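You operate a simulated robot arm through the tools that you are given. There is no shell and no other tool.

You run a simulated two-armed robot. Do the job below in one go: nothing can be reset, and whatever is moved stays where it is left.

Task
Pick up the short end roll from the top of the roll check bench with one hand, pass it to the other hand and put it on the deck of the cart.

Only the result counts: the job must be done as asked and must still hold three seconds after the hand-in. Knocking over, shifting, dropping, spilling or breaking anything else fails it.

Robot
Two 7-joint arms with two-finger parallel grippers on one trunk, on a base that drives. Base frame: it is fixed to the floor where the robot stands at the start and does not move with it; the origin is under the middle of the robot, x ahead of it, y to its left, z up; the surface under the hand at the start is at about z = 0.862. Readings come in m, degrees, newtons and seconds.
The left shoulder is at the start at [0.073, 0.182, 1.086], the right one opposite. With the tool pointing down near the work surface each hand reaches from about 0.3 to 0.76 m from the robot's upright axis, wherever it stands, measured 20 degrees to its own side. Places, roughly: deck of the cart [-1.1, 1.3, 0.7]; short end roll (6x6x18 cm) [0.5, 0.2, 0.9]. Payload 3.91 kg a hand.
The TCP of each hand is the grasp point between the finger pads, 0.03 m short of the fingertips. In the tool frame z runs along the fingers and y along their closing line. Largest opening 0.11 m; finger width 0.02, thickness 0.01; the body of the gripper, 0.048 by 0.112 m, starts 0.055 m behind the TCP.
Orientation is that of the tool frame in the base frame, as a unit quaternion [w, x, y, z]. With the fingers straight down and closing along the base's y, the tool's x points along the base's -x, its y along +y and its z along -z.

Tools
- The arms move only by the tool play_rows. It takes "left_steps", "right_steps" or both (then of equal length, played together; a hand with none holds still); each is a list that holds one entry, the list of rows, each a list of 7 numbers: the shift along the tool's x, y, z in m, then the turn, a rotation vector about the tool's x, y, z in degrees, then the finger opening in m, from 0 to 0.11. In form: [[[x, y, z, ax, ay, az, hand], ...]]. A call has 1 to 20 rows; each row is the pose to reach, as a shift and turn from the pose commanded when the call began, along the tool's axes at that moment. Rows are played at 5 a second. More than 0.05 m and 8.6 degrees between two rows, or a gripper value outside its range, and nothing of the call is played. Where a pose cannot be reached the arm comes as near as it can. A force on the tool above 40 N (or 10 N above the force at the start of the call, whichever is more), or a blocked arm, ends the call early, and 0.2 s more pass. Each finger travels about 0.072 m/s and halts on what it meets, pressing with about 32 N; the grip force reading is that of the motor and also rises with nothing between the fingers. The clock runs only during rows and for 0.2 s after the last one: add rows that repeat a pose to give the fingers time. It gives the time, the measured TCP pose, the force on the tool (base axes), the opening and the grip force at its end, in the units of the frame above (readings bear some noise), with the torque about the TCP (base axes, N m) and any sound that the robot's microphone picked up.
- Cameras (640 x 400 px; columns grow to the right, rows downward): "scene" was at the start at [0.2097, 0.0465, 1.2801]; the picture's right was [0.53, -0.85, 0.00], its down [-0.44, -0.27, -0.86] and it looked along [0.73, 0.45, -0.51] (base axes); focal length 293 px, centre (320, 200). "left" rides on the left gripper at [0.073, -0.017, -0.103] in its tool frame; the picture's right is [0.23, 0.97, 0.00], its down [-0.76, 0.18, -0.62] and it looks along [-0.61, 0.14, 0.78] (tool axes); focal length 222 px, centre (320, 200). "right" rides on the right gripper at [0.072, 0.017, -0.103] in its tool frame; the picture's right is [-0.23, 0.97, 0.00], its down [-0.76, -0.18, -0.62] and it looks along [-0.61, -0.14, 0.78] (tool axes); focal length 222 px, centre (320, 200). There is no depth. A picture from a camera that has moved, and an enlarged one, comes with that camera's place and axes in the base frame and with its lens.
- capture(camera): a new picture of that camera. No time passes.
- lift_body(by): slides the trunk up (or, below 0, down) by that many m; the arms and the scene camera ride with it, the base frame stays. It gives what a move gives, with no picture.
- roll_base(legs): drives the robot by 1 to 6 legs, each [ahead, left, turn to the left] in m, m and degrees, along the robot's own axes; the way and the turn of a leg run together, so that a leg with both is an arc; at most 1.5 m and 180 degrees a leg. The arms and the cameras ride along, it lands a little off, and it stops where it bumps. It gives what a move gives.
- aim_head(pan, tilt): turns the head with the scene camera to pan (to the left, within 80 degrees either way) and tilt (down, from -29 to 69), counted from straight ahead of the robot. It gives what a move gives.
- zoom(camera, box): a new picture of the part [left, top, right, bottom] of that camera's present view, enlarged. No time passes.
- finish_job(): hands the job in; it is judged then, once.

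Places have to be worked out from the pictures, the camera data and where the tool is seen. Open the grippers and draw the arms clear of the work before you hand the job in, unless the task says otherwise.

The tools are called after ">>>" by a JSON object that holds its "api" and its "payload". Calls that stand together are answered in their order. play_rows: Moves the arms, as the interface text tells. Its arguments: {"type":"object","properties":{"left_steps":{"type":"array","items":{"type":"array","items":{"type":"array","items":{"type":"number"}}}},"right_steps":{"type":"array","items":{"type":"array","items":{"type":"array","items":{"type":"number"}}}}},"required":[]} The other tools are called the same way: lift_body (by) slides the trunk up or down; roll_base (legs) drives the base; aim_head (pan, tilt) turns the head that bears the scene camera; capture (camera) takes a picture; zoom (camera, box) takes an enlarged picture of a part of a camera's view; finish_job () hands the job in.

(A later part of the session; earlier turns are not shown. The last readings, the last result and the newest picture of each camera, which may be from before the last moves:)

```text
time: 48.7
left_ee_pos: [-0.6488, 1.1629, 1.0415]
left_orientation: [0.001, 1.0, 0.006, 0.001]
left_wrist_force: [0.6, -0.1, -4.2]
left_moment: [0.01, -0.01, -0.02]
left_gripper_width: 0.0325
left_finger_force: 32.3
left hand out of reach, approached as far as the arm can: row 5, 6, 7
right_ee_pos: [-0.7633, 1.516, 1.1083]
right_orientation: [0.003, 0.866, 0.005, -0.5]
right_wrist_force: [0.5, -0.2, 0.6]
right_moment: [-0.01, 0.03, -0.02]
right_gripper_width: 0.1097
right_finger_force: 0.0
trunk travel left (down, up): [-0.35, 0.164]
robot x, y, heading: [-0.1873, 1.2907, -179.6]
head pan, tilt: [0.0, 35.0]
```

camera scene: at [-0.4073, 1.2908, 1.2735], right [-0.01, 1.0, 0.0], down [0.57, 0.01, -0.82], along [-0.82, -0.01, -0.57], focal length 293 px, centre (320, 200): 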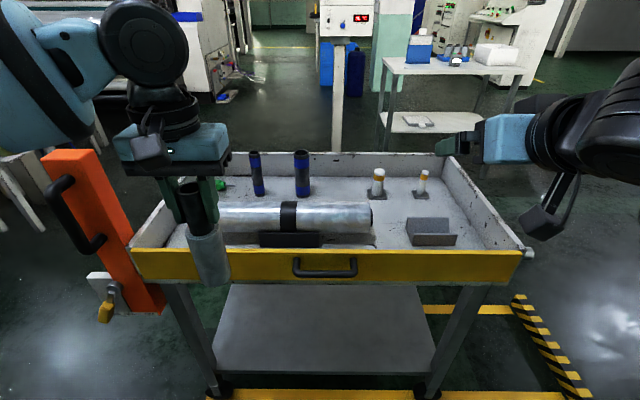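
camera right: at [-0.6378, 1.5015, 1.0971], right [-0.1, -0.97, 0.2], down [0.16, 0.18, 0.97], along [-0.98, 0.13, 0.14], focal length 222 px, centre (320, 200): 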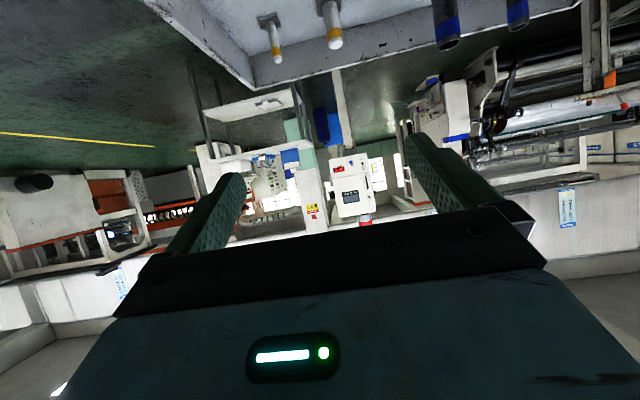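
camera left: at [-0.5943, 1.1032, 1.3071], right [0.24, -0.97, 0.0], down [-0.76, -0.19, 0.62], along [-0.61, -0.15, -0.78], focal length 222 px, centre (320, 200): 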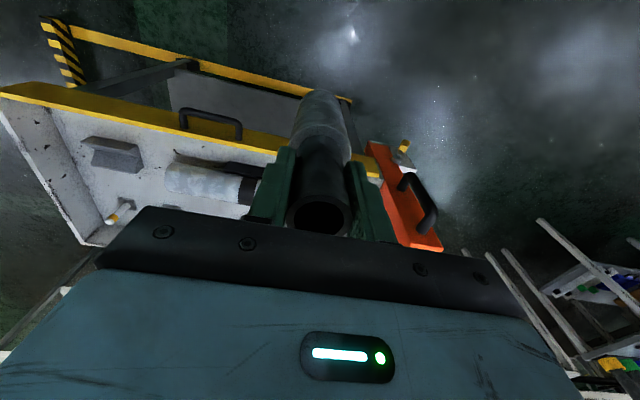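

It stopped at about (0.462, 0.125), so the inward limit looks like a wrist or shoulder joint limit. I yaw the left hand 24° one way in place, which is harmless to the hanging roll, and then try to move inward.

>>> {"api": "play_rows", "payload": {"left_steps": [[[0, 0, 0, 0, 0, 8, 0.0], [0, 0, 0, 0, 0, 16, 0.0], [0, 0, 0, 0, 0, 24, 0.0], [0, -0.02, 0, 0, 0, 24, 0.0], [0, -0.04, 0, 0, 0, 24, 0.0], [0, -0.06, 0, 0, 0, 24, 0.0], [0, -0.06, 0, 0, 0, 24, 0.0]]]}}

>>> {"api": "capture", "payload": {"camera": "scene"}}

```text
time: 50.3
left_ee_pos: [-0.6468, 1.1619, 1.044]
left_orientation: [0.0, 0.979, -0.204, 0.001]
left_wrist_force: [-0.7, 0.7, -4.2]
left_moment: [-0.01, 0.01, 0.02]
left_gripper_width: 0.0323
left_finger_force: 32.0
left hand out of reach, approached as far as the arm can: row 4, 5, 6, 7
right_ee_pos: [-0.764, 1.5162, 1.1084]
right_orientation: [0.002, 0.867, 0.004, -0.499]
right_wrist_force: [-0.8, -0.9, -0.4]
right_moment: [0.01, -0.05, 0.02]
right_gripper_width: 0.1099
right_finger_force: 0.0
trunk travel left (down, up): [-0.35, 0.164]
robot x, y, heading: [-0.1884, 1.2968, -179.6]
head pan, tilt: [0.0, 35.0]
```

```text
taken
camera scene: at [-0.4073, 1.2909, 1.2735], right [-0.01, 1.0, 0.0], down [0.57, 0.01, -0.82], along [-0.82, -0.01, -0.57], focal length 293 px, centre (320, 200)
```

scene: 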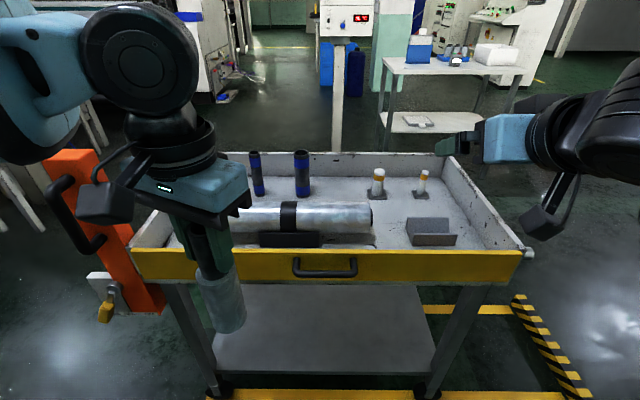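

Yaw isn't the limit: the left hand just cannot go further inward. So I will hand over on the left side instead. The left hand moves back out to about (0.52, 0.19) and yaws further, while the right hand swings its pointing direction 60° to the left in place.

>>> {"api": "play_rows", "payload": {"left_steps": [[[-0.003, 0.01, -0.001, 0, 0, 6.4, 0.0], [-0.006, 0.02, -0.002, 0, 0, 12.8, 0.0], [-0.01, 0.031, -0.003, 0, 0, 19.2, 0.0], [-0.013, 0.041, -0.004, 0, 0, 25.6, 0.0], [-0.016, 0.052, -0.005, 0, 0, 32, 0.0], [-0.02, 0.062, -0.006, 0, 0, 38.4, 0.0], [-0.023, 0.073, -0.007, 0, 0, 44.8, 0.0], [-0.0266, 0.083, -0.0085, 0, 0, 51, 0.0], [-0.0266, 0.083, -0.0085, 0, 0, 51, 0.0]]], "right_steps": [[[0, 0, 0, -6.495, 0, -3.75, 0.11], [0, 0, 0, -12.99, 0, -7.5, 0.11], [0, 0, 0, -19.485, 0, -11.25, 0.11], [0, 0, 0, -25.98, 0, -15, 0.11], [0, 0, 0, -32.475, 0, -18.75, 0.11], [0, 0, 0, -38.97, 0, -22.5, 0.11], [0, 0, 0, -45.465, 0, -26.25, 0.11], [0, 0, 0, -51.96, 0, -30, 0.11], [0, 0, 0, -51.96, 0, -30, 0.11]]]}}

>>> {"api": "capture", "payload": {"camera": "scene"}}

```text
time: 52.3
left_ee_pos: [-0.7013, 1.0963, 1.0501]
left_orientation: [0.0, 0.796, -0.605, 0.0]
left_wrist_force: [-0.2, -0.5, -4.0]
left_moment: [-0.02, -0.01, 0.01]
left_gripper_width: 0.0325
left_finger_force: 31.6
right_ee_pos: [-0.7662, 1.5153, 1.1059]
right_orientation: [0.252, 0.748, 0.436, -0.432]
right_wrist_force: [-0.5, -0.7, 0.2]
right_moment: [-0.01, -0.01, 0.01]
right_gripper_width: 0.1099
right_finger_force: 0.1
trunk travel left (down, up): [-0.35, 0.164]
robot x, y, heading: [-0.1893, 1.294, -179.4]
head pan, tilt: [0.0, 35.0]
```

```text
taken
camera scene: at [-0.407, 1.2909, 1.2736], right [-0.01, 1.0, 0.0], down [0.57, 0.01, -0.82], along [-0.82, -0.01, -0.57], focal length 293 px, centre (320, 200)
```

scene: 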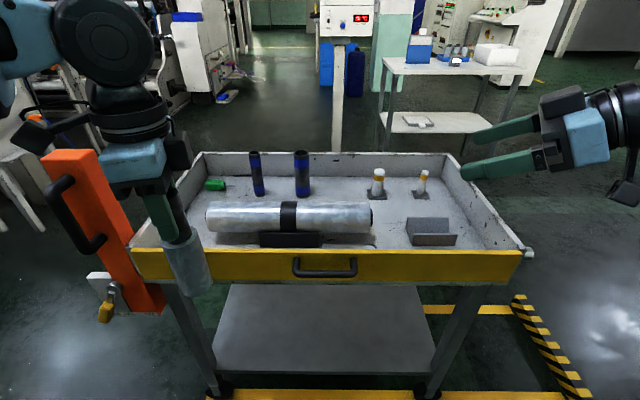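

Both hands reached those poses. The roll axis is now at about (-0.701, 1.096) with its bottom at z≈0.902. I bring the open right hand to a pre-grasp point 0.13 m back along its pointing direction from the sleeve at z≈0.974.

>>> {"api": "play_rows", "payload": {"right_steps": [[[-0.005, 0.025, 0.021, 0, 0, 0, 0.11], [-0.01, 0.052, 0.044, 0, 0, 0, 0.11], [-0.0155, 0.079, 0.067, 0, 0, 0, 0.11], [-0.021, 0.106, 0.09, 0, 0, 0, 0.11], [-0.026, 0.133, 0.113, 0, 0, 0, 0.11], [-0.0315, 0.16, 0.136, 0, 0, 0, 0.11], [-0.037, 0.187, 0.159, 0, 0, 0, 0.11], [-0.042, 0.213, 0.182, 0, 0, 0, 0.11], [-0.047, 0.238, 0.203, 0, 0, 0, 0.11], [-0.0518, 0.2626, 0.2241, 0, 0, 0, 0.11], [-0.0518, 0.2626, 0.2241, 0, 0, 0, 0.11]]]}}

>>> {"api": "capture", "payload": {"camera": "scene"}}

>>> {"api": "capture", "payload": {"camera": "right"}}

>>> {"api": "capture", "payload": {"camera": "left"}}

```text
time: 54.7
left_ee_pos: [-0.7023, 1.0973, 1.0509]
left_orientation: [0.0, 0.797, -0.604, 0.0]
left_wrist_force: [0.2, 0.7, -2.6]
left_moment: [0.0, 0.02, 0.01]
left_gripper_width: 0.0324
left_finger_force: 32.3
right_ee_pos: [-0.646, 1.1971, 1.0371]
right_orientation: [0.251, 0.748, 0.436, -0.432]
right_wrist_force: [0.5, 0.9, -0.3]
right_moment: [-0.02, 0.0, 0.01]
right_gripper_width: 0.11
right_finger_force: 0.0
trunk travel left (down, up): [-0.35, 0.164]
robot x, y, heading: [-0.1909, 1.2968, -179.7]
head pan, tilt: [0.0, 35.0]
```

```text
taken
camera scene: at [-0.4073, 1.2913, 1.2735], right [-0.01, 1.0, 0.0], down [0.57, 0.01, -0.82], along [-0.82, -0.01, -0.57], focal length 293 px, centre (320, 200)
```

scene: 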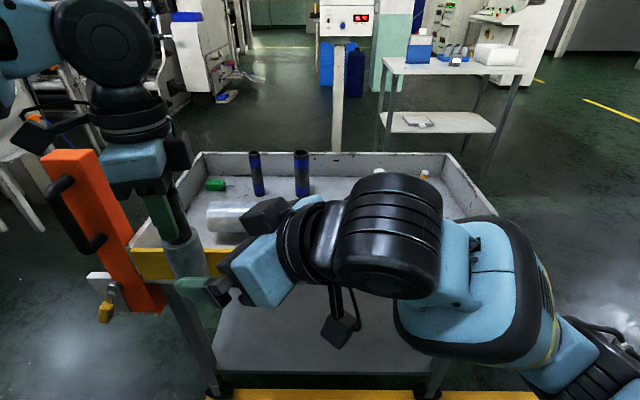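

```text
taken
camera right: at [-0.5691, 1.2992, 1.0255], right [0.79, -0.58, 0.2], down [-0.08, 0.23, 0.97], along [-0.61, -0.78, 0.13], focal length 222 px, centre (320, 200)
```

right: 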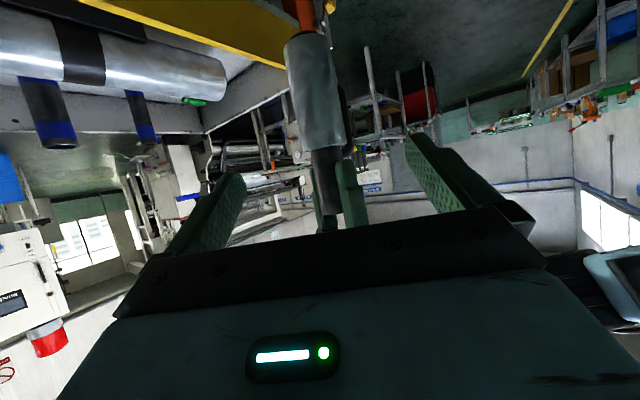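

```text
taken
camera left: at [-0.6658, 1.0306, 1.1549], right [-0.88, -0.48, 0.0], down [-0.38, 0.69, 0.62], along [-0.3, 0.55, -0.78], focal length 222 px, centre (320, 200)
```

left: 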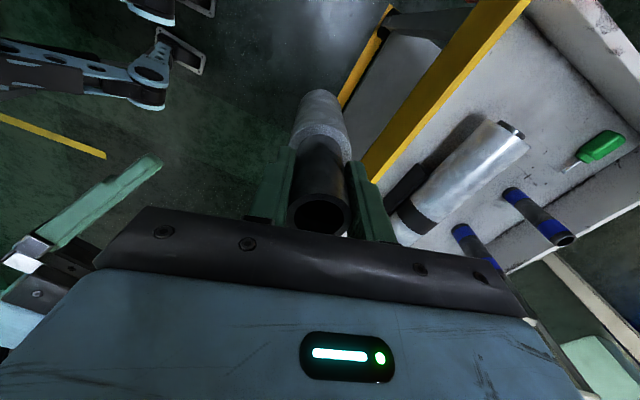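

The right camera confirms the roll lies centred between the right fingers, with its bottom and sleeve top where predicted. I advance the open right hand along its axis until the sleeve is at the TCP, at about z 0.968.

>>> {"api": "play_rows", "payload": {"right_steps": [[[0.0005, 0, 0.02, 0, 0, 0, 0.11], [0.001, 0, 0.04, 0, 0, 0, 0.11], [0.001, 0, 0.06, 0, 0, 0, 0.11], [0.0015, 0.0005, 0.08, 0, 0, 0, 0.11], [0.002, 0.0005, 0.1, 0, 0, 0, 0.11], [0.002, 0.0008, 0.115, 0, 0, 0, 0.11], [0.0025, 0.0008, 0.127, 0, 0, 0, 0.11], [0.0025, 0.0008, 0.1335, 0, 0, 0, 0.11], [0.0025, 0.0008, 0.1335, 0, 0, 0, 0.11]]]}}

>>> {"api": "capture", "payload": {"camera": "right"}}

>>> {"api": "capture", "payload": {"camera": "scene"}}

>>> {"api": "capture", "payload": {"camera": "left"}}

```text
time: 56.7
left_ee_pos: [-0.7023, 1.0971, 1.0507]
left_orientation: [0.0, 0.796, -0.605, 0.0]
left_wrist_force: [-0.7, 0.2, -4.1]
left_moment: [-0.03, -0.01, 0.02]
left_gripper_width: 0.0324
left_finger_force: 32.2
right_ee_pos: [-0.699, 1.0946, 0.9714]
right_orientation: [0.252, 0.748, 0.435, -0.432]
right_wrist_force: [0.7, -0.3, -0.2]
right_moment: [-0.01, 0.03, -0.01]
right_gripper_width: 0.1102
right_finger_force: 0.1
trunk travel left (down, up): [-0.35, 0.164]
robot x, y, heading: [-0.1888, 1.2924, -179.7]
head pan, tilt: [0.0, 35.0]
```

```text
taken
camera right: at [-0.6229, 1.1968, 0.9598], right [0.79, -0.58, 0.2], down [-0.08, 0.23, 0.97], along [-0.61, -0.78, 0.13], focal length 222 px, centre (320, 200)
```

right: 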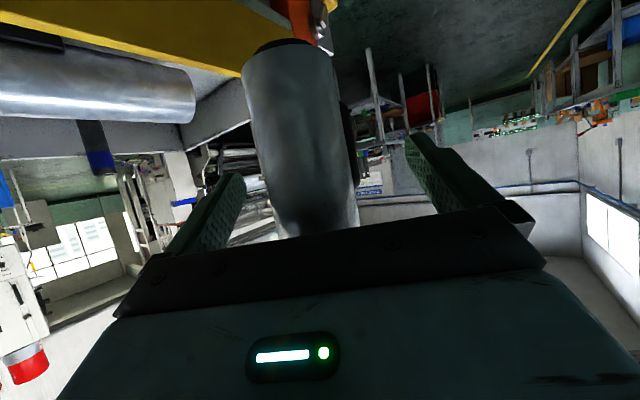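

```text
taken
camera scene: at [-0.4073, 1.2909, 1.2735], right [-0.01, 1.0, 0.0], down [0.57, 0.01, -0.82], along [-0.82, -0.01, -0.57], focal length 293 px, centre (320, 200)
```

scene: 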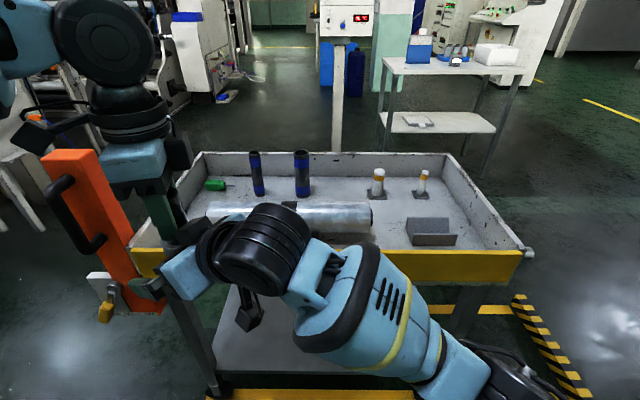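

```text
taken
camera left: at [-0.6657, 1.0302, 1.1548], right [-0.88, -0.48, 0.0], down [-0.38, 0.69, 0.62], along [-0.3, 0.55, -0.78], focal length 222 px, centre (320, 200)
```

left: 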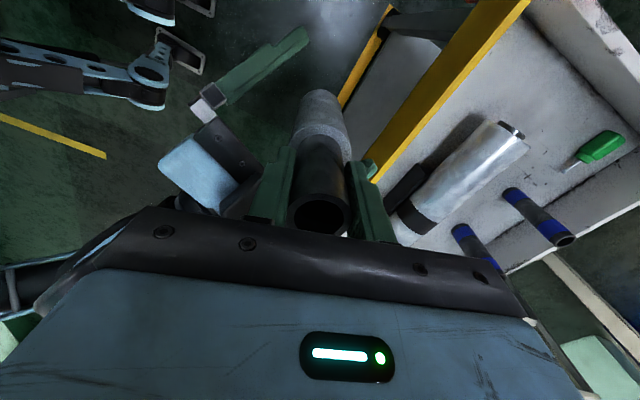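

The sleeve is between the right fingers with no contact on either hand, and the centring is off by only about 3.5 mm. I correct that and close the right hand on the sleeve while the left still holds the core.

>>> {"api": "play_rows", "payload": {"right_steps": [[[0, -0.0035, 0.001, 0, 0, 0, 0.11], [0, -0.0035, 0.001, 0, 0, 0, 0.09], [0, -0.0035, 0.001, 0, 0, 0, 0.075], [0, -0.0035, 0.001, 0, 0, 0, 0.065], [0, -0.0035, 0.001, 0, 0, 0, 0.056], [0, -0.0035, 0.001, 0, 0, 0, 0.05], [0, -0.0035, 0.001, 0, 0, 0, 0.04], [0, -0.0035, 0.001, 0, 0, 0, 0.02], [0, -0.0035, 0.001, 0, 0, 0, 0.0], [0, -0.0035, 0.001, 0, 0, 0, 0.0], [0, -0.0035, 0.001, 0, 0, 0, 0.0], [0, -0.0035, 0.001, 0, 0, 0, 0.0]]]}}

>>> {"api": "capture", "payload": {"camera": "right"}}

>>> {"api": "capture", "payload": {"camera": "left"}}

```text
time: 59.3
left_ee_pos: [-0.7025, 1.0973, 1.0525]
left_orientation: [0.0, 0.797, -0.604, 0.0]
left_wrist_force: [3.9, 0.2, -4.4]
left_moment: [-0.06, 0.39, -0.06]
left_gripper_width: 0.0323
left_finger_force: 31.9
right_ee_pos: [-0.7039, 1.0946, 0.9705]
right_orientation: [0.252, 0.748, 0.437, -0.431]
right_wrist_force: [-4.1, -0.2, -0.2]
right_moment: [-0.01, -0.7, 0.01]
right_gripper_width: 0.0508
right_finger_force: 31.9
trunk travel left (down, up): [-0.35, 0.164]
robot x, y, heading: [-0.1898, 1.2941, -179.4]
head pan, tilt: [0.0, 35.0]
```

```text
taken
camera right: at [-0.6274, 1.1979, 0.9593], right [0.79, -0.58, 0.2], down [-0.08, 0.23, 0.97], along [-0.61, -0.78, 0.13], focal length 222 px, centre (320, 200)
```

right: 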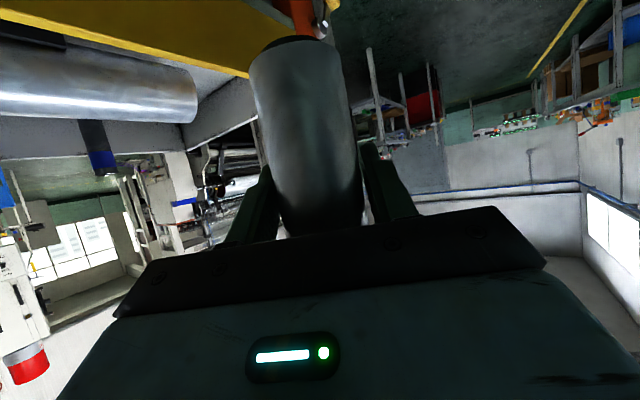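

```text
taken
camera left: at [-0.6657, 1.0301, 1.1548], right [-0.88, -0.48, 0.0], down [-0.38, 0.69, 0.62], along [-0.3, 0.55, -0.78], focal length 222 px, centre (320, 200)
```

left: 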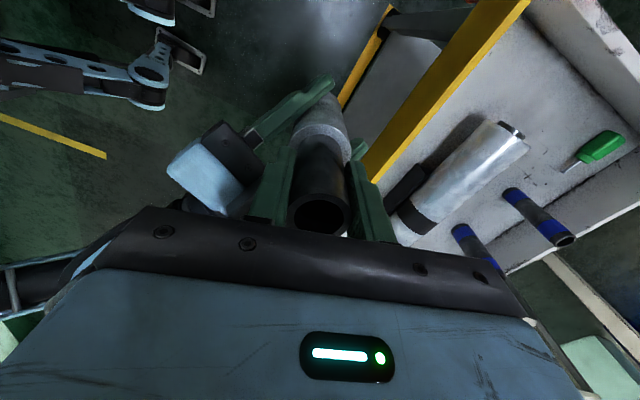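

Both hands hold the roll now, the right with 31.9 N at 5.08 cm, and they strain sideways against each other by about 4 N. I nudge the right hand about 1.5 mm to relax that before releasing.

>>> {"api": "play_rows", "payload": {"right_steps": [[[0, -0.001, 0, 0, 0, 0, 0.0], [0, -0.0018, 0, 0, 0, 0, 0.0], [0, -0.0018, 0, 0, 0, 0, 0.0]]]}}

```text
time: 60.1
left_ee_pos: [-0.7018, 1.0975, 1.0507]
left_orientation: [0.0, 0.797, -0.604, 0.0]
left_wrist_force: [-0.9, 3.0, -2.3]
left_moment: [0.1, -0.41, 0.02]
left_gripper_width: 0.0325
left_finger_force: 32.7
right_ee_pos: [-0.704, 1.0957, 0.9723]
right_orientation: [0.253, 0.747, 0.438, -0.431]
right_wrist_force: [1.0, -3.0, 0.4]
right_moment: [0.12, 0.51, -0.04]
right_gripper_width: 0.051
right_finger_force: 32.3
trunk travel left (down, up): [-0.35, 0.164]
robot x, y, heading: [-0.1911, 1.2943, -179.6]
head pan, tilt: [0.0, 35.0]
```

The sideways strain overshot slightly, so I take back about 0.8 mm.

>>> {"api": "play_rows", "payload": {"right_steps": [[[0, 0.0008, 0, 0, 0, 0, 0.0], [0, 0.0008, 0, 0, 0, 0, 0.0]]]}}

```text
time: 60.7
left_ee_pos: [-0.7024, 1.0972, 1.052]
left_orientation: [0.0, 0.797, -0.604, 0.0]
left_wrist_force: [-0.9, 1.6, -2.8]
left_moment: [0.18, -0.3, 0.01]
left_gripper_width: 0.0324
left_finger_force: 32.3
right_ee_pos: [-0.7036, 1.0964, 0.9702]
right_orientation: [0.252, 0.748, 0.436, -0.431]
right_wrist_force: [1.6, -1.9, 0.5]
right_moment: [-0.07, 0.38, 0.0]
right_gripper_width: 0.0509
right_finger_force: 32.1
trunk travel left (down, up): [-0.35, 0.164]
robot x, y, heading: [-0.1856, 1.2949, -179.6]
head pan, tilt: [0.0, 35.0]
```

The strain is now under 2 N. I open the left hand just a little, to 4.5 cm, which stays clear of the right gripper body. Then I check that the right hand carries the weight.

>>> {"api": "play_rows", "payload": {"left_steps": [[[0, 0, 0, 0, 0, 0, 0.034], [0, 0, 0, 0, 0, 0, 0.038], [0, 0, 0, 0, 0, 0, 0.042], [0, 0, 0, 0, 0, 0, 0.045], [0, 0, 0, 0, 0, 0, 0.045]]]}}

>>> {"api": "capture", "payload": {"camera": "left"}}

>>> {"api": "capture", "payload": {"camera": "right"}}

```text
time: 61.9
left_ee_pos: [-0.702, 1.0962, 1.0511]
left_orientation: [0.0, 0.797, -0.604, 0.0]
left_wrist_force: [0.7, -1.7, 1.1]
left_moment: [0.02, -0.01, -0.08]
left_gripper_width: 0.0444
left_finger_force: 0.0
right_ee_pos: [-0.7057, 1.0953, 0.9705]
right_orientation: [0.251, 0.749, 0.436, -0.432]
right_wrist_force: [0.2, 1.2, -0.7]
right_moment: [-0.13, 0.03, 0.06]
right_gripper_width: 0.0512
right_finger_force: 32.1
trunk travel left (down, up): [-0.35, 0.164]
robot x, y, heading: [-0.1915, 1.2936, -179.4]
head pan, tilt: [0.0, 35.0]
```

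```text
taken
camera left: at [-0.6657, 1.0301, 1.1549], right [-0.88, -0.48, 0.0], down [-0.38, 0.69, 0.62], along [-0.3, 0.55, -0.78], focal length 222 px, centre (320, 200)
```

left: 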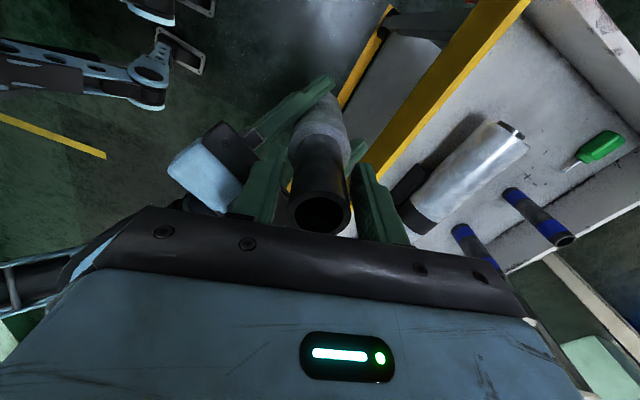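

```text
taken
camera right: at [-0.6277, 1.1982, 0.9588], right [0.79, -0.58, 0.2], down [-0.08, 0.23, 0.97], along [-0.61, -0.78, 0.13], focal length 222 px, centre (320, 200)
```

right: 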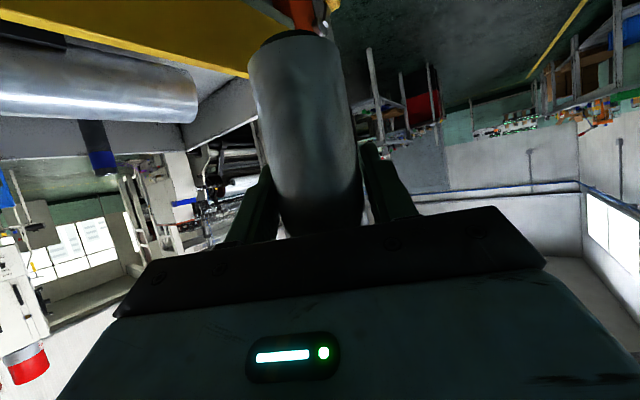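

The left grip force has dropped to zero and the right still holds at 32 N. I hold still briefly and re-read the forces to make sure the weight is on the right hand and the core isn't leaning on a left finger.

>>> {"api": "play_rows", "payload": {"left_steps": [[[0, 0, 0, 0, 0, 0, 0.046], [0, 0, 0, 0, 0, 0, 0.048], [0, 0, 0, 0, 0, 0, 0.048], [0, 0, 0, 0, 0, 0, 0.048]]]}}

>>> {"api": "zoom", "payload": {"camera": "left", "box": [220, 70, 440, 260]}}

```text
time: 62.9
left_ee_pos: [-0.7027, 1.0973, 1.0518]
left_orientation: [0.0, 0.797, -0.604, 0.0]
left_wrist_force: [-1.0, -3.5, 0.5]
left_moment: [-0.05, 0.03, -0.1]
left_gripper_width: 0.0471
left_finger_force: 0.1
right_ee_pos: [-0.7053, 1.0958, 0.97]
right_orientation: [0.252, 0.748, 0.436, -0.432]
right_wrist_force: [1.9, 2.8, -0.3]
right_moment: [-0.25, 0.13, 0.06]
right_gripper_width: 0.0507
right_finger_force: 32.6
trunk travel left (down, up): [-0.35, 0.164]
robot x, y, heading: [-0.1871, 1.2952, -179.3]
head pan, tilt: [0.0, 35.0]
```

```text
2.11 times, centred on (330, 165) of left
camera zoom: at [-0.6657, 1.0301, 1.1548], right [-0.88, -0.48, 0.0], down [-0.38, 0.69, 0.62], along [-0.3, 0.55, -0.78], focal length 468 px, centre (299, 274)
```

zoom: 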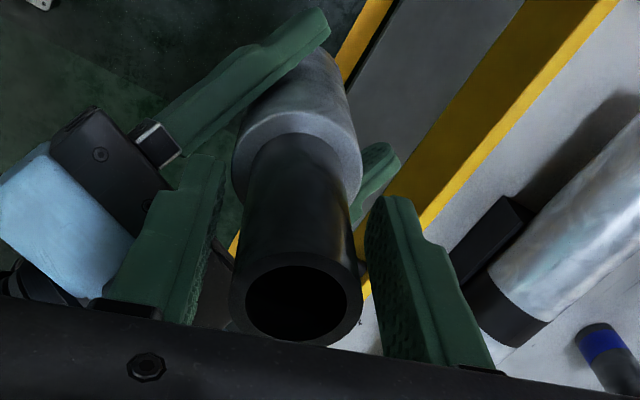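

The hands push each other with about 3 N horizontally, because a left finger now touches the right gripper's body as it opens. I close the left back to about 4.0 cm, still free of the 3.25 cm core, and check the forces again.

>>> {"api": "play_rows", "payload": {"left_steps": [[[0, 0, 0, 0, 0, 0, 0.044], [0, 0, 0, 0, 0, 0, 0.041], [0, 0, 0, 0, 0, 0, 0.04], [0, 0, 0, 0, 0, 0, 0.04]]]}}

>>> {"api": "zoom", "payload": {"camera": "left", "box": [220, 70, 440, 260]}}

```text
time: 63.9
left_ee_pos: [-0.7023, 1.0966, 1.0507]
left_orientation: [0.0, 0.796, -0.605, -0.001]
left_wrist_force: [3.4, -1.5, -0.2]
left_moment: [-0.03, -0.05, -0.11]
left_gripper_width: 0.0414
left_finger_force: 0.8
right_ee_pos: [-0.7052, 1.0958, 0.9701]
right_orientation: [0.253, 0.748, 0.437, -0.431]
right_wrist_force: [-3.1, 0.7, -0.5]
right_moment: [-0.15, -0.21, 0.09]
right_gripper_width: 0.0512
right_finger_force: 31.7
trunk travel left (down, up): [-0.35, 0.164]
robot x, y, heading: [-0.1853, 1.2979, -179.7]
head pan, tilt: [0.0, 35.0]
```

```text
2.11 times, centred on (330, 165) of left
camera zoom: at [-0.6657, 1.0302, 1.1548], right [-0.88, -0.48, 0.0], down [-0.38, 0.69, 0.62], along [-0.3, 0.55, -0.78], focal length 468 px, centre (299, 274)
```

zoom: 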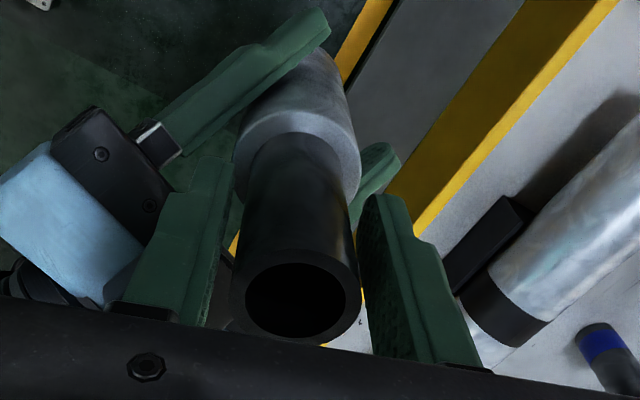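

Now the core presses lightly on one left finger, so it sits a couple of millimetres off-centre. I shift the left hand 5 mm away from the right gripper body and 2 mm sideways to re-centre, and set the opening to 4.4 cm.

>>> {"api": "play_rows", "payload": {"left_steps": [[[0.002, 0, 0, 0, 0, 0, 0.042], [0.004, -0.001, 0, 0, 0, 0, 0.043], [0.005, -0.002, 0, 0, 0, 0, 0.044], [0.005, -0.002, 0, 0, 0, 0, 0.044], [0.005, -0.002, 0, 0, 0, 0, 0.044]]]}}

>>> {"api": "zoom", "payload": {"camera": "left", "box": [220, 70, 440, 260]}}

```text
time: 65.1
left_ee_pos: [-0.6993, 1.0899, 1.0509]
left_orientation: [0.0, 0.796, -0.605, -0.001]
left_wrist_force: [0.6, 0.4, 0.6]
left_moment: [-0.04, -0.04, -0.01]
left_gripper_width: 0.044
left_finger_force: 0.0
right_ee_pos: [-0.7051, 1.0959, 0.9705]
right_orientation: [0.252, 0.748, 0.437, -0.431]
right_wrist_force: [0.3, 0.9, -0.2]
right_moment: [0.0, 0.0, 0.01]
right_gripper_width: 0.0511
right_finger_force: 31.8
trunk travel left (down, up): [-0.35, 0.164]
robot x, y, heading: [-0.1832, 1.2943, -179.8]
head pan, tilt: [0.0, 35.0]
```

```text
2.11 times, centred on (330, 165) of left
camera zoom: at [-0.6621, 1.0245, 1.1555], right [-0.88, -0.48, 0.0], down [-0.38, 0.69, 0.62], along [-0.3, 0.55, -0.78], focal length 468 px, centre (299, 274)
```

zoom: 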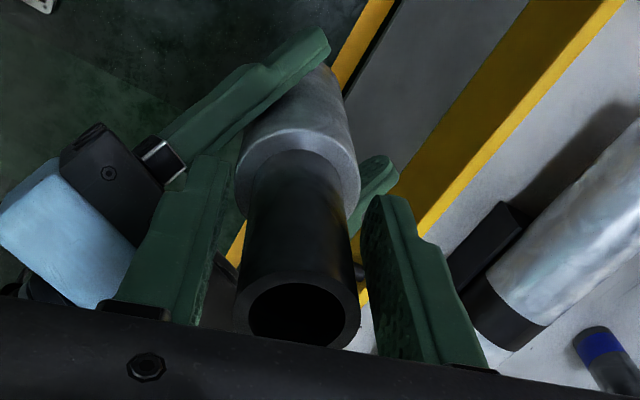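

All strain is gone, with both hands near zero force and moment and a visible gap on both sides of the core. I raise the left hand straight up, slowly at first, to clear the core top.

>>> {"api": "play_rows", "payload": {"left_steps": [[[0, 0, -0.005, 0, 0, 0, 0.044], [0, 0, -0.012, 0, 0, 0, 0.044], [0, 0, -0.02, 0, 0, 0, 0.044], [0, 0, -0.03, 0, 0, 0, 0.044], [0, 0, -0.03, 0, 0, 0, 0.044]]]}}

>>> {"api": "capture", "payload": {"camera": "scene"}}

>>> {"api": "capture", "payload": {"camera": "left"}}

```text
time: 66.3
left_ee_pos: [-0.6988, 1.0911, 1.0835]
left_orientation: [0.0, 0.797, -0.604, 0.0]
left_wrist_force: [-0.4, -0.5, 0.0]
left_moment: [0.02, -0.02, -0.02]
left_gripper_width: 0.0444
left_finger_force: 0.0
right_ee_pos: [-0.7046, 1.0962, 0.9707]
right_orientation: [0.252, 0.748, 0.437, -0.431]
right_wrist_force: [0.2, -0.2, 0.3]
right_moment: [0.01, 0.04, 0.01]
right_gripper_width: 0.0511
right_finger_force: 31.5
trunk travel left (down, up): [-0.35, 0.164]
robot x, y, heading: [-0.1892, 1.2934, -179.5]
head pan, tilt: [0.0, 35.0]
```

```text
taken
camera scene: at [-0.4074, 1.2908, 1.2735], right [-0.01, 1.0, 0.0], down [0.57, 0.01, -0.82], along [-0.82, -0.01, -0.57], focal length 293 px, centre (320, 200)
```

scene: 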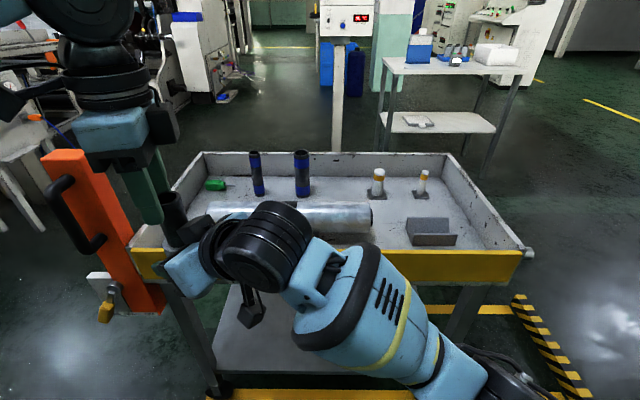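

```text
taken
camera left: at [-0.6624, 1.0239, 1.188], right [-0.88, -0.48, 0.0], down [-0.38, 0.69, 0.62], along [-0.3, 0.55, -0.78], focal length 222 px, centre (320, 200)
```

left: 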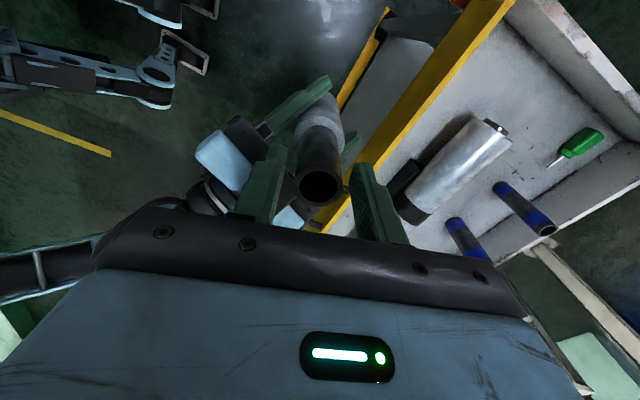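

The right hand alone now holds the roll, which has not moved. I lift the left hand clear of the core top and tuck it back towards the robot's left side, with its fingers about 2 cm apart from everything.

>>> {"api": "play_rows", "payload": {"left_steps": [[[0, 0, -0.02, 0, 0, 0, 0.044], [0, 0, -0.045, 0, 0, 0, 0.044], [0, 0, -0.07, 0, 0, 0, 0.044], [0.028, -0.02, -0.075, 0, 0, 0, 0.044], [0.056, -0.045, -0.075, 0, 0, 0, 0.044], [0.084, -0.075, -0.075, 0, 0, 0, 0.044], [0.112, -0.104, -0.075, 0, 0, 0, 0.044], [0.112, -0.104, -0.075, 0, 0, 0, 0.044]]]}}

>>> {"api": "capture", "payload": {"camera": "scene"}}

>>> {"api": "capture", "payload": {"camera": "right"}}

>>> {"api": "capture", "payload": {"camera": "left"}}

```text
time: 68.1
left_ee_pos: [-0.5677, 1.0121, 1.1581]
left_orientation: [0.0, 0.797, -0.605, 0.0]
left_wrist_force: [0.4, -0.5, -0.4]
left_moment: [0.01, 0.02, 0.01]
left_gripper_width: 0.044
left_finger_force: 0.0
right_ee_pos: [-0.705, 1.0956, 0.9701]
right_orientation: [0.253, 0.748, 0.437, -0.431]
right_wrist_force: [0.1, 0.5, -0.7]
right_moment: [-0.04, 0.02, 0.0]
right_gripper_width: 0.0511
right_finger_force: 32.2
trunk travel left (down, up): [-0.35, 0.164]
robot x, y, heading: [-0.1897, 1.2956, -179.5]
head pan, tilt: [0.0, 35.0]
```

```text
taken
camera scene: at [-0.408, 1.2912, 1.2734], right [-0.01, 1.0, 0.0], down [0.57, 0.01, -0.82], along [-0.82, -0.01, -0.57], focal length 293 px, centre (320, 200)
```

scene: 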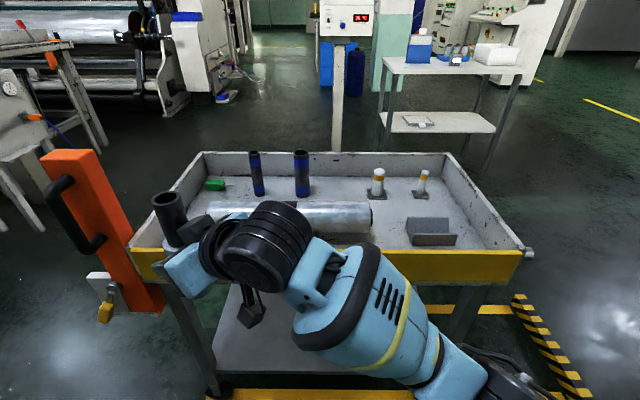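

```text
taken
camera right: at [-0.6283, 1.1984, 0.9587], right [0.79, -0.58, 0.2], down [-0.08, 0.23, 0.97], along [-0.61, -0.78, 0.13], focal length 222 px, centre (320, 200)
```

right: 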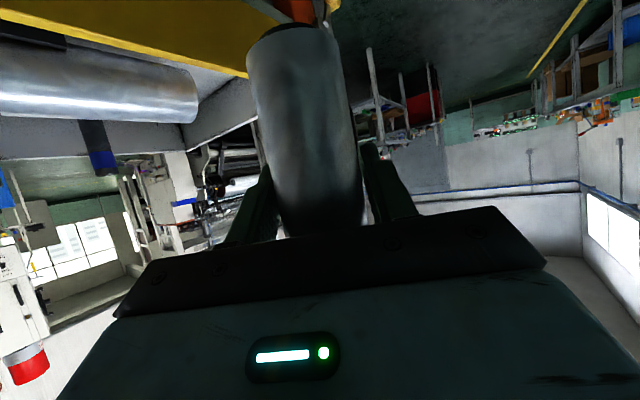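

```text
taken
camera left: at [-0.5325, 0.9458, 1.2622], right [-0.88, -0.48, 0.0], down [-0.38, 0.69, 0.62], along [-0.3, 0.55, -0.78], focal length 222 px, centre (320, 200)
```

left: 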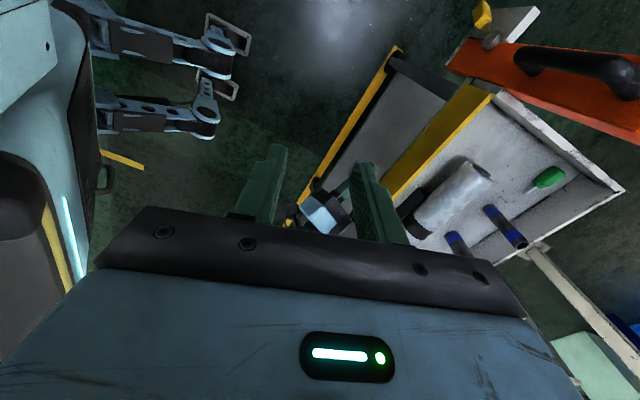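

The hand-over is done: the right hand holds the roll alone and the left is clear. Before driving nearer to the cart I look steeply down to see how far the robot's base reaches towards the cart's legs.

>>> {"api": "aim_head", "payload": {"pan": 0, "tilt": 69}}

>>> {"api": "capture", "payload": {"camera": "scene"}}

>>> {"api": "aim_head", "payload": {"pan": -25, "tilt": 60}}

>>> {"api": "capture", "payload": {"camera": "scene"}}

```text
time: 69.1
left_ee_pos: [-0.5691, 1.0127, 1.158]
left_orientation: [0.0, 0.797, -0.604, 0.0]
left_wrist_force: [0.0, -0.3, 0.3]
left_moment: [-0.03, 0.02, -0.01]
left_gripper_width: 0.0441
left_finger_force: 0.0
right_ee_pos: [-0.7043, 1.0952, 0.9695]
right_orientation: [0.252, 0.748, 0.437, -0.431]
right_wrist_force: [-0.6, -0.4, -0.5]
right_moment: [-0.05, 0.01, -0.01]
right_gripper_width: 0.0508
right_finger_force: 32.0
trunk travel left (down, up): [-0.35, 0.164]
robot x, y, heading: [-0.1903, 1.2934, -179.7]
head pan, tilt: [0.0, 68.8]
```

```text
taken
camera scene: at [-0.3752, 1.2911, 1.2299], right [-0.01, 1.0, 0.0], down [0.93, 0.01, -0.36], along [-0.36, 0.0, -0.93], focal length 293 px, centre (320, 200)
```

scene: 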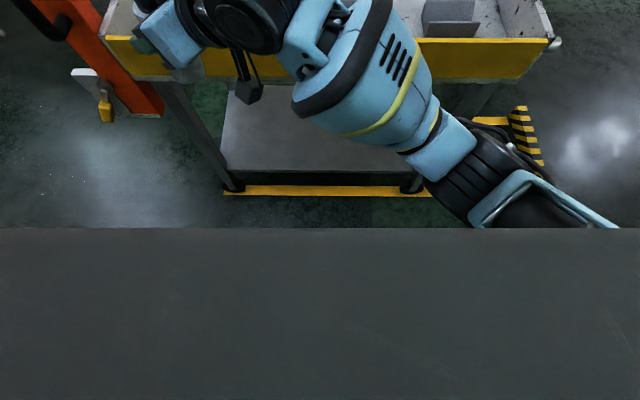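

```text
time: 70.0
left_ee_pos: [-0.5687, 1.0114, 1.1586]
left_orientation: [0.0, 0.796, -0.605, 0.0]
left_wrist_force: [0.2, -0.6, 0.0]
left_moment: [0.0, 0.0, -0.02]
left_gripper_width: 0.0441
left_finger_force: 0.0
right_ee_pos: [-0.7041, 1.0965, 0.9691]
right_orientation: [0.252, 0.748, 0.437, -0.431]
right_wrist_force: [-0.4, 0.1, -0.1]
right_moment: [-0.03, 0.0, 0.01]
right_gripper_width: 0.0512
right_finger_force: 32.1
trunk travel left (down, up): [-0.35, 0.164]
robot x, y, heading: [-0.1869, 1.2919, -179.5]
head pan, tilt: [-25.0, 60.0]
```

```text
taken
camera scene: at [-0.3799, 1.3192, 1.2392], right [0.41, 0.91, 0.0], down [0.79, -0.36, -0.5], along [-0.45, 0.21, -0.87], focal length 293 px, centre (320, 200)
```

scene: 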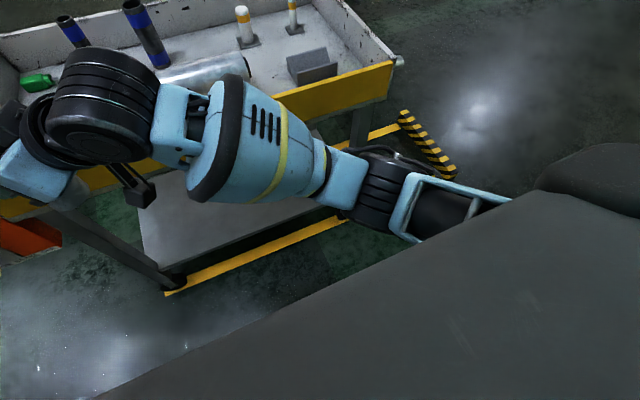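

The base front is hidden by the trunk, but nothing of it reaches beyond x≈-0.73. I will only close the axis to about 0.43 m from the gate, which is more than the gap I had at the bench. First I check where the left arm sits relative to the orange post.

>>> {"api": "aim_head", "payload": {"pan": 50, "tilt": 30}}

>>> {"api": "capture", "payload": {"camera": "scene"}}

```text
time: 71.5
left_ee_pos: [-0.568, 1.0123, 1.1583]
left_orientation: [0.0, 0.797, -0.605, 0.0]
left_wrist_force: [0.5, 0.5, 0.6]
left_moment: [0.02, 0.0, 0.01]
left_gripper_width: 0.0439
left_finger_force: 0.1
right_ee_pos: [-0.7044, 1.096, 0.9707]
right_orientation: [0.252, 0.748, 0.437, -0.431]
right_wrist_force: [0.3, -0.2, -0.8]
right_moment: [-0.01, 0.0, 0.0]
right_gripper_width: 0.0511
right_finger_force: 32.1
trunk travel left (down, up): [-0.35, 0.164]
robot x, y, heading: [-0.1856, 1.2924, -179.8]
head pan, tilt: [50.0, 30.0]
```

```text
taken
camera scene: at [-0.3768, 1.2219, 1.2813], right [-0.77, 0.64, 0.0], down [0.32, 0.39, -0.87], along [-0.55, -0.67, -0.5], focal length 293 px, centre (320, 200)
```

scene: 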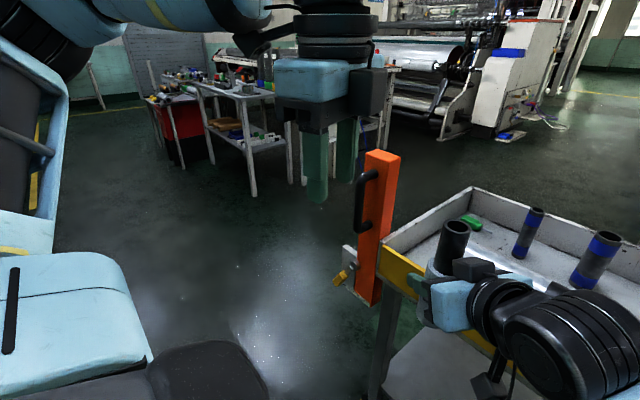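

The left arm's elbow and forearm are all high above the post, so driving in is safe for it. I zoom on the held roll to check that it is still upright in the right hand.

>>> {"api": "zoom", "payload": {"camera": "scene", "box": [370, 190, 530, 350]}}

```text
2.50 times, centred on (450, 270) of scene
camera zoom: at [-0.3768, 1.2219, 1.2813], right [-0.77, 0.64, 0.0], down [0.32, 0.39, -0.87], along [-0.55, -0.67, -0.5], focal length 732 px, centre (-5, 25)
```

zoom: 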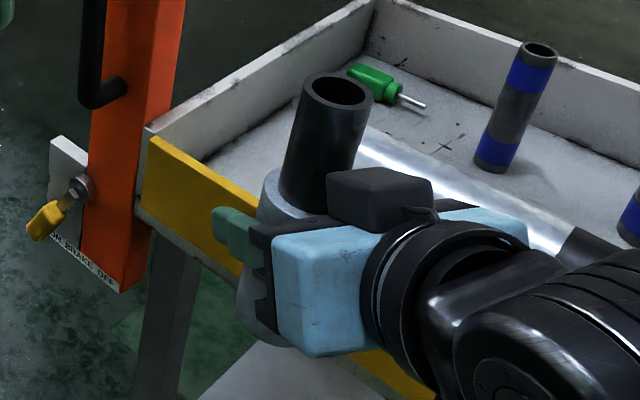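

The roll stands nearly upright in the right hand. The label on the orange post reads something like "BRAKE", so I must not touch the cart at all. I now raise the roll and swing the right hand back to point mostly forward, carrying it to about (-0.81, 1.34) at TCP z≈1.06.

>>> {"api": "play_rows", "payload": {"right_steps": [[[-0.026, 0, -0.015, 0, 0, 0, 0.0], [-0.052, 0, -0.03, 0, 0, 0, 0.0], [-0.0779, 0, -0.0449, 0, 0, 0, 0.0], [-0.0677, -0.0265, -0.0627, 6.495, 0, 3.74, 0.0], [-0.0575, -0.053, -0.0804, 12.99, 0, 7.48, 0.0], [-0.0473, -0.0795, -0.0982, 19.485, 0, 11.22, 0.0], [-0.0371, -0.106, -0.1159, 25.98, 0, 14.96, 0.0], [-0.0269, -0.1325, -0.1337, 32.475, 0, 18.7, 0.0], [-0.0167, -0.159, -0.1514, 38.97, 0, 22.44, 0.0], [-0.0065, -0.1855, -0.1692, 38.97, 0, 22.44, 0.0], [0.0038, -0.212, -0.1868, 38.97, 0, 22.44, 0.0], [0.0038, -0.212, -0.1868, 38.97, 0, 22.44, 0.0]]]}}

>>> {"api": "aim_head", "payload": {"pan": 0, "tilt": 35}}

>>> {"api": "capture", "payload": {"camera": "scene"}}

>>> {"api": "capture", "payload": {"camera": "right"}}

```text
time: 74.1
left_ee_pos: [-0.5683, 1.0119, 1.1577]
left_orientation: [0.0, 0.797, -0.604, 0.0]
left_wrist_force: [-0.3, 0.7, 0.1]
left_moment: [-0.01, -0.02, 0.01]
left_gripper_width: 0.044
left_finger_force: 0.0
right_ee_pos: [-0.8085, 1.345, 1.0588]
right_orientation: [0.067, 0.858, 0.118, -0.496]
right_wrist_force: [0.8, -0.6, -2.5]
right_moment: [-0.01, 0.03, -0.03]
right_gripper_width: 0.0511
right_finger_force: 31.9
trunk travel left (down, up): [-0.35, 0.164]
robot x, y, heading: [-0.1876, 1.2879, -179.5]
head pan, tilt: [50.0, 30.0]
```

```text
time: 75.3
left_ee_pos: [-0.5688, 1.012, 1.1592]
left_orientation: [0.0, 0.796, -0.605, 0.0]
left_wrist_force: [0.4, -0.3, -0.2]
left_moment: [-0.01, -0.03, -0.03]
left_gripper_width: 0.0438
left_finger_force: 0.0
right_ee_pos: [-0.8084, 1.3453, 1.0597]
right_orientation: [0.068, 0.858, 0.118, -0.496]
right_wrist_force: [-0.1, 0.2, -3.5]
right_moment: [0.02, 0.0, 0.0]
right_gripper_width: 0.0511
right_finger_force: 32.5
trunk travel left (down, up): [-0.35, 0.164]
robot x, y, heading: [-0.1897, 1.2939, -179.5]
head pan, tilt: [0.0, 35.0]
```

```text
taken
camera scene: at [-0.4074, 1.2909, 1.2735], right [-0.01, 1.0, 0.0], down [0.57, 0.01, -0.82], along [-0.82, -0.01, -0.57], focal length 293 px, centre (320, 200)
```

scene: 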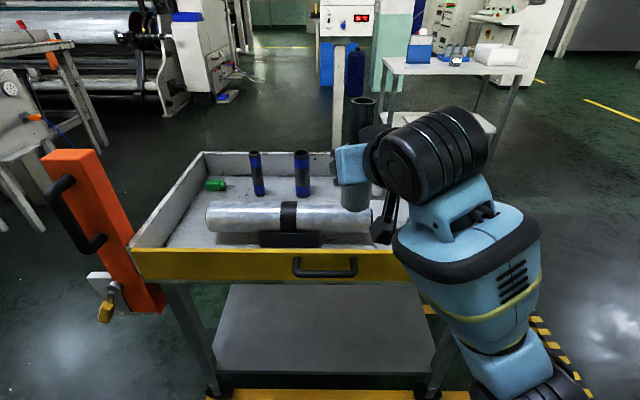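

```text
taken
camera right: at [-0.6825, 1.3632, 1.0477], right [0.15, -0.97, 0.2], down [0.1, 0.21, 0.97], along [-0.98, -0.13, 0.13], focal length 222 px, centre (320, 200)
```

right: 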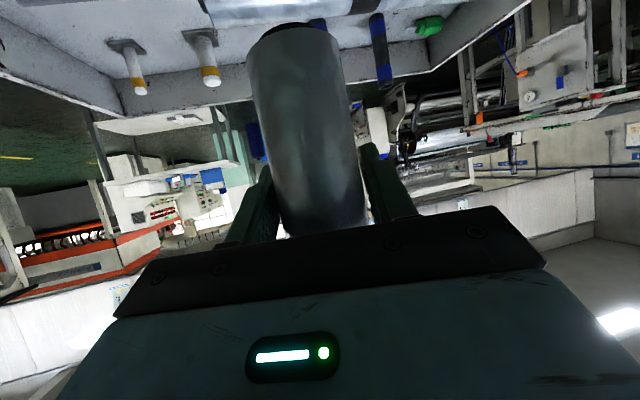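

The right hand now carries the full weight (about 3.5 N) and the roll looks upright. I zoom to verify where it sits in the hand and to measure the deck objects again.

>>> {"api": "zoom", "payload": {"camera": "scene", "box": [290, 80, 430, 260]}}

>>> {"api": "zoom", "payload": {"camera": "right", "box": [60, 0, 460, 250]}}

```text
2.22 times, centred on (360, 170) of scene
camera zoom: at [-0.4074, 1.2909, 1.2735], right [-0.01, 1.0, 0.0], down [0.57, 0.01, -0.82], along [-0.82, -0.01, -0.57], focal length 651 px, centre (231, 267)
```

zoom: 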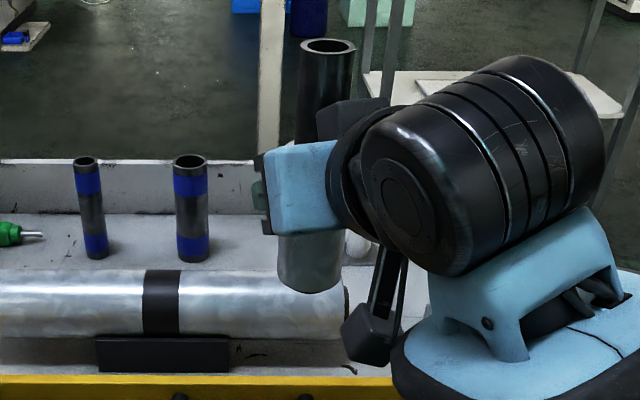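

```text
1.60 times, centred on (260, 125) of right
camera zoom: at [-0.6825, 1.3632, 1.0477], right [0.15, -0.97, 0.2], down [0.1, 0.21, 0.97], along [-0.98, -0.13, 0.13], focal length 355 px, centre (416, 320)
```

zoom: 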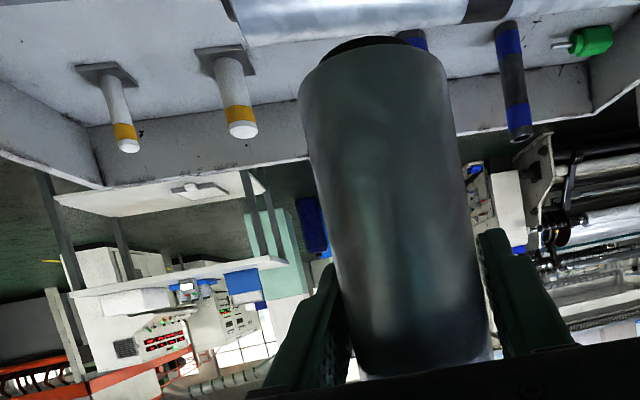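

From the picture the roll's bottom is at z≈0.983, so it sits with the TCP about 7.7 cm above its base; it is vertical and steady. Before driving nearer I look at the right arm's elbow to see whether it could meet the gate.

>>> {"api": "aim_head", "payload": {"pan": -45, "tilt": 40}}

>>> {"api": "capture", "payload": {"camera": "scene"}}

>>> {"api": "capture", "payload": {"camera": "left"}}

```text
time: 76.4
left_ee_pos: [-0.5681, 1.0123, 1.1578]
left_orientation: [0.0, 0.797, -0.604, -0.001]
left_wrist_force: [0.3, -0.1, -0.5]
left_moment: [0.04, -0.02, -0.01]
left_gripper_width: 0.0438
left_finger_force: 0.1
right_ee_pos: [-0.8084, 1.344, 1.058]
right_orientation: [0.068, 0.858, 0.118, -0.495]
right_wrist_force: [0.3, 0.6, -4.2]
right_moment: [-0.01, 0.05, -0.04]
right_gripper_width: 0.0512
right_finger_force: 31.7
trunk travel left (down, up): [-0.35, 0.164]
robot x, y, heading: [-0.1868, 1.2945, -179.4]
head pan, tilt: [-45.0, 40.0]
```

```text
taken
camera scene: at [-0.3801, 1.3513, 1.2659], right [0.7, 0.71, 0.0], down [0.46, -0.45, -0.77], along [-0.55, 0.54, -0.64], focal length 293 px, centre (320, 200)
```

scene: 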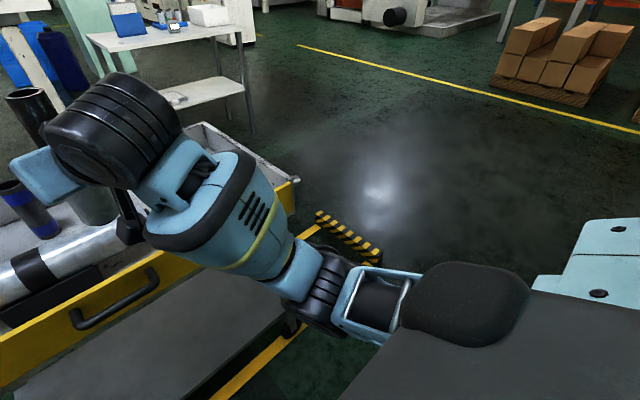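

```text
taken
camera left: at [-0.5321, 0.9457, 1.2626], right [-0.88, -0.48, 0.0], down [-0.38, 0.69, 0.62], along [-0.3, 0.55, -0.78], focal length 222 px, centre (320, 200)
```

left: 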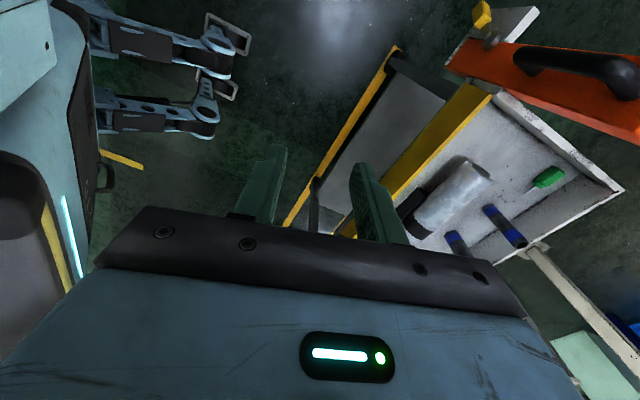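

The right elbow hangs low (z≈0.9), so reaching over the gate at this trunk height could bring the forearm against it. I raise the trunk by 0.16 m, so the arm slopes down over the gate with ample clearance.

>>> {"api": "lift_body", "payload": {"by": 0.16}}

>>> {"api": "aim_head", "payload": {"pan": 0, "tilt": 45}}

>>> {"api": "capture", "payload": {"camera": "scene"}}

```text
time: 78.2
left_ee_pos: [-0.5689, 1.0114, 1.3165]
left_orientation: [0.0, 0.797, -0.604, 0.002]
left_wrist_force: [-0.1, 0.3, -0.6]
left_moment: [-0.03, -0.03, 0.0]
left_gripper_width: 0.0439
left_finger_force: 0.1
right_ee_pos: [-0.8099, 1.342, 1.2172]
right_orientation: [0.068, 0.859, 0.118, -0.494]
right_wrist_force: [0.5, -0.5, -3.9]
right_moment: [0.01, 0.02, 0.03]
right_gripper_width: 0.0509
right_finger_force: 32.3
trunk travel left (down, up): [-0.51, 0.004]
robot x, y, heading: [-0.1883, 1.292, -179.5]
head pan, tilt: [-45.0, 40.0]
```

```text
time: 79.3
left_ee_pos: [-0.5685, 1.0112, 1.3174]
left_orientation: [0.0, 0.797, -0.604, 0.0]
left_wrist_force: [0.1, 0.3, -0.7]
left_moment: [0.01, 0.01, 0.02]
left_gripper_width: 0.0442
left_finger_force: 0.0
right_ee_pos: [-0.8083, 1.3427, 1.2191]
right_orientation: [0.067, 0.858, 0.117, -0.495]
right_wrist_force: [0.2, 0.0, -3.9]
right_moment: [-0.01, 0.04, -0.01]
right_gripper_width: 0.0511
right_finger_force: 32.0
trunk travel left (down, up): [-0.51, 0.004]
robot x, y, heading: [-0.19, 1.2939, -179.5]
head pan, tilt: [0.0, 45.0]
```

```text
taken
camera scene: at [-0.284, 1.2922, 1.4428], right [-0.01, 1.0, 0.0], down [0.71, 0.01, -0.71], along [-0.71, -0.01, -0.71], focal length 293 px, centre (320, 200)
```

scene: 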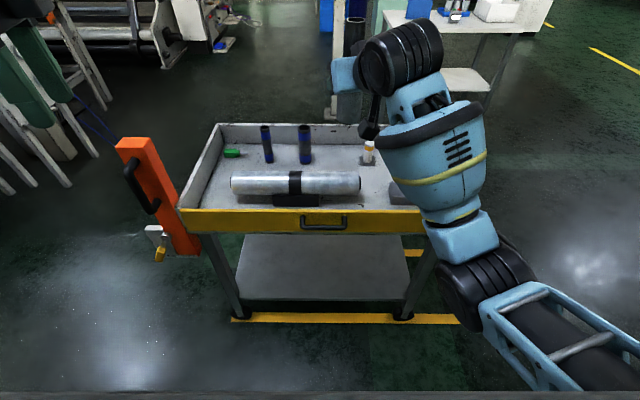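

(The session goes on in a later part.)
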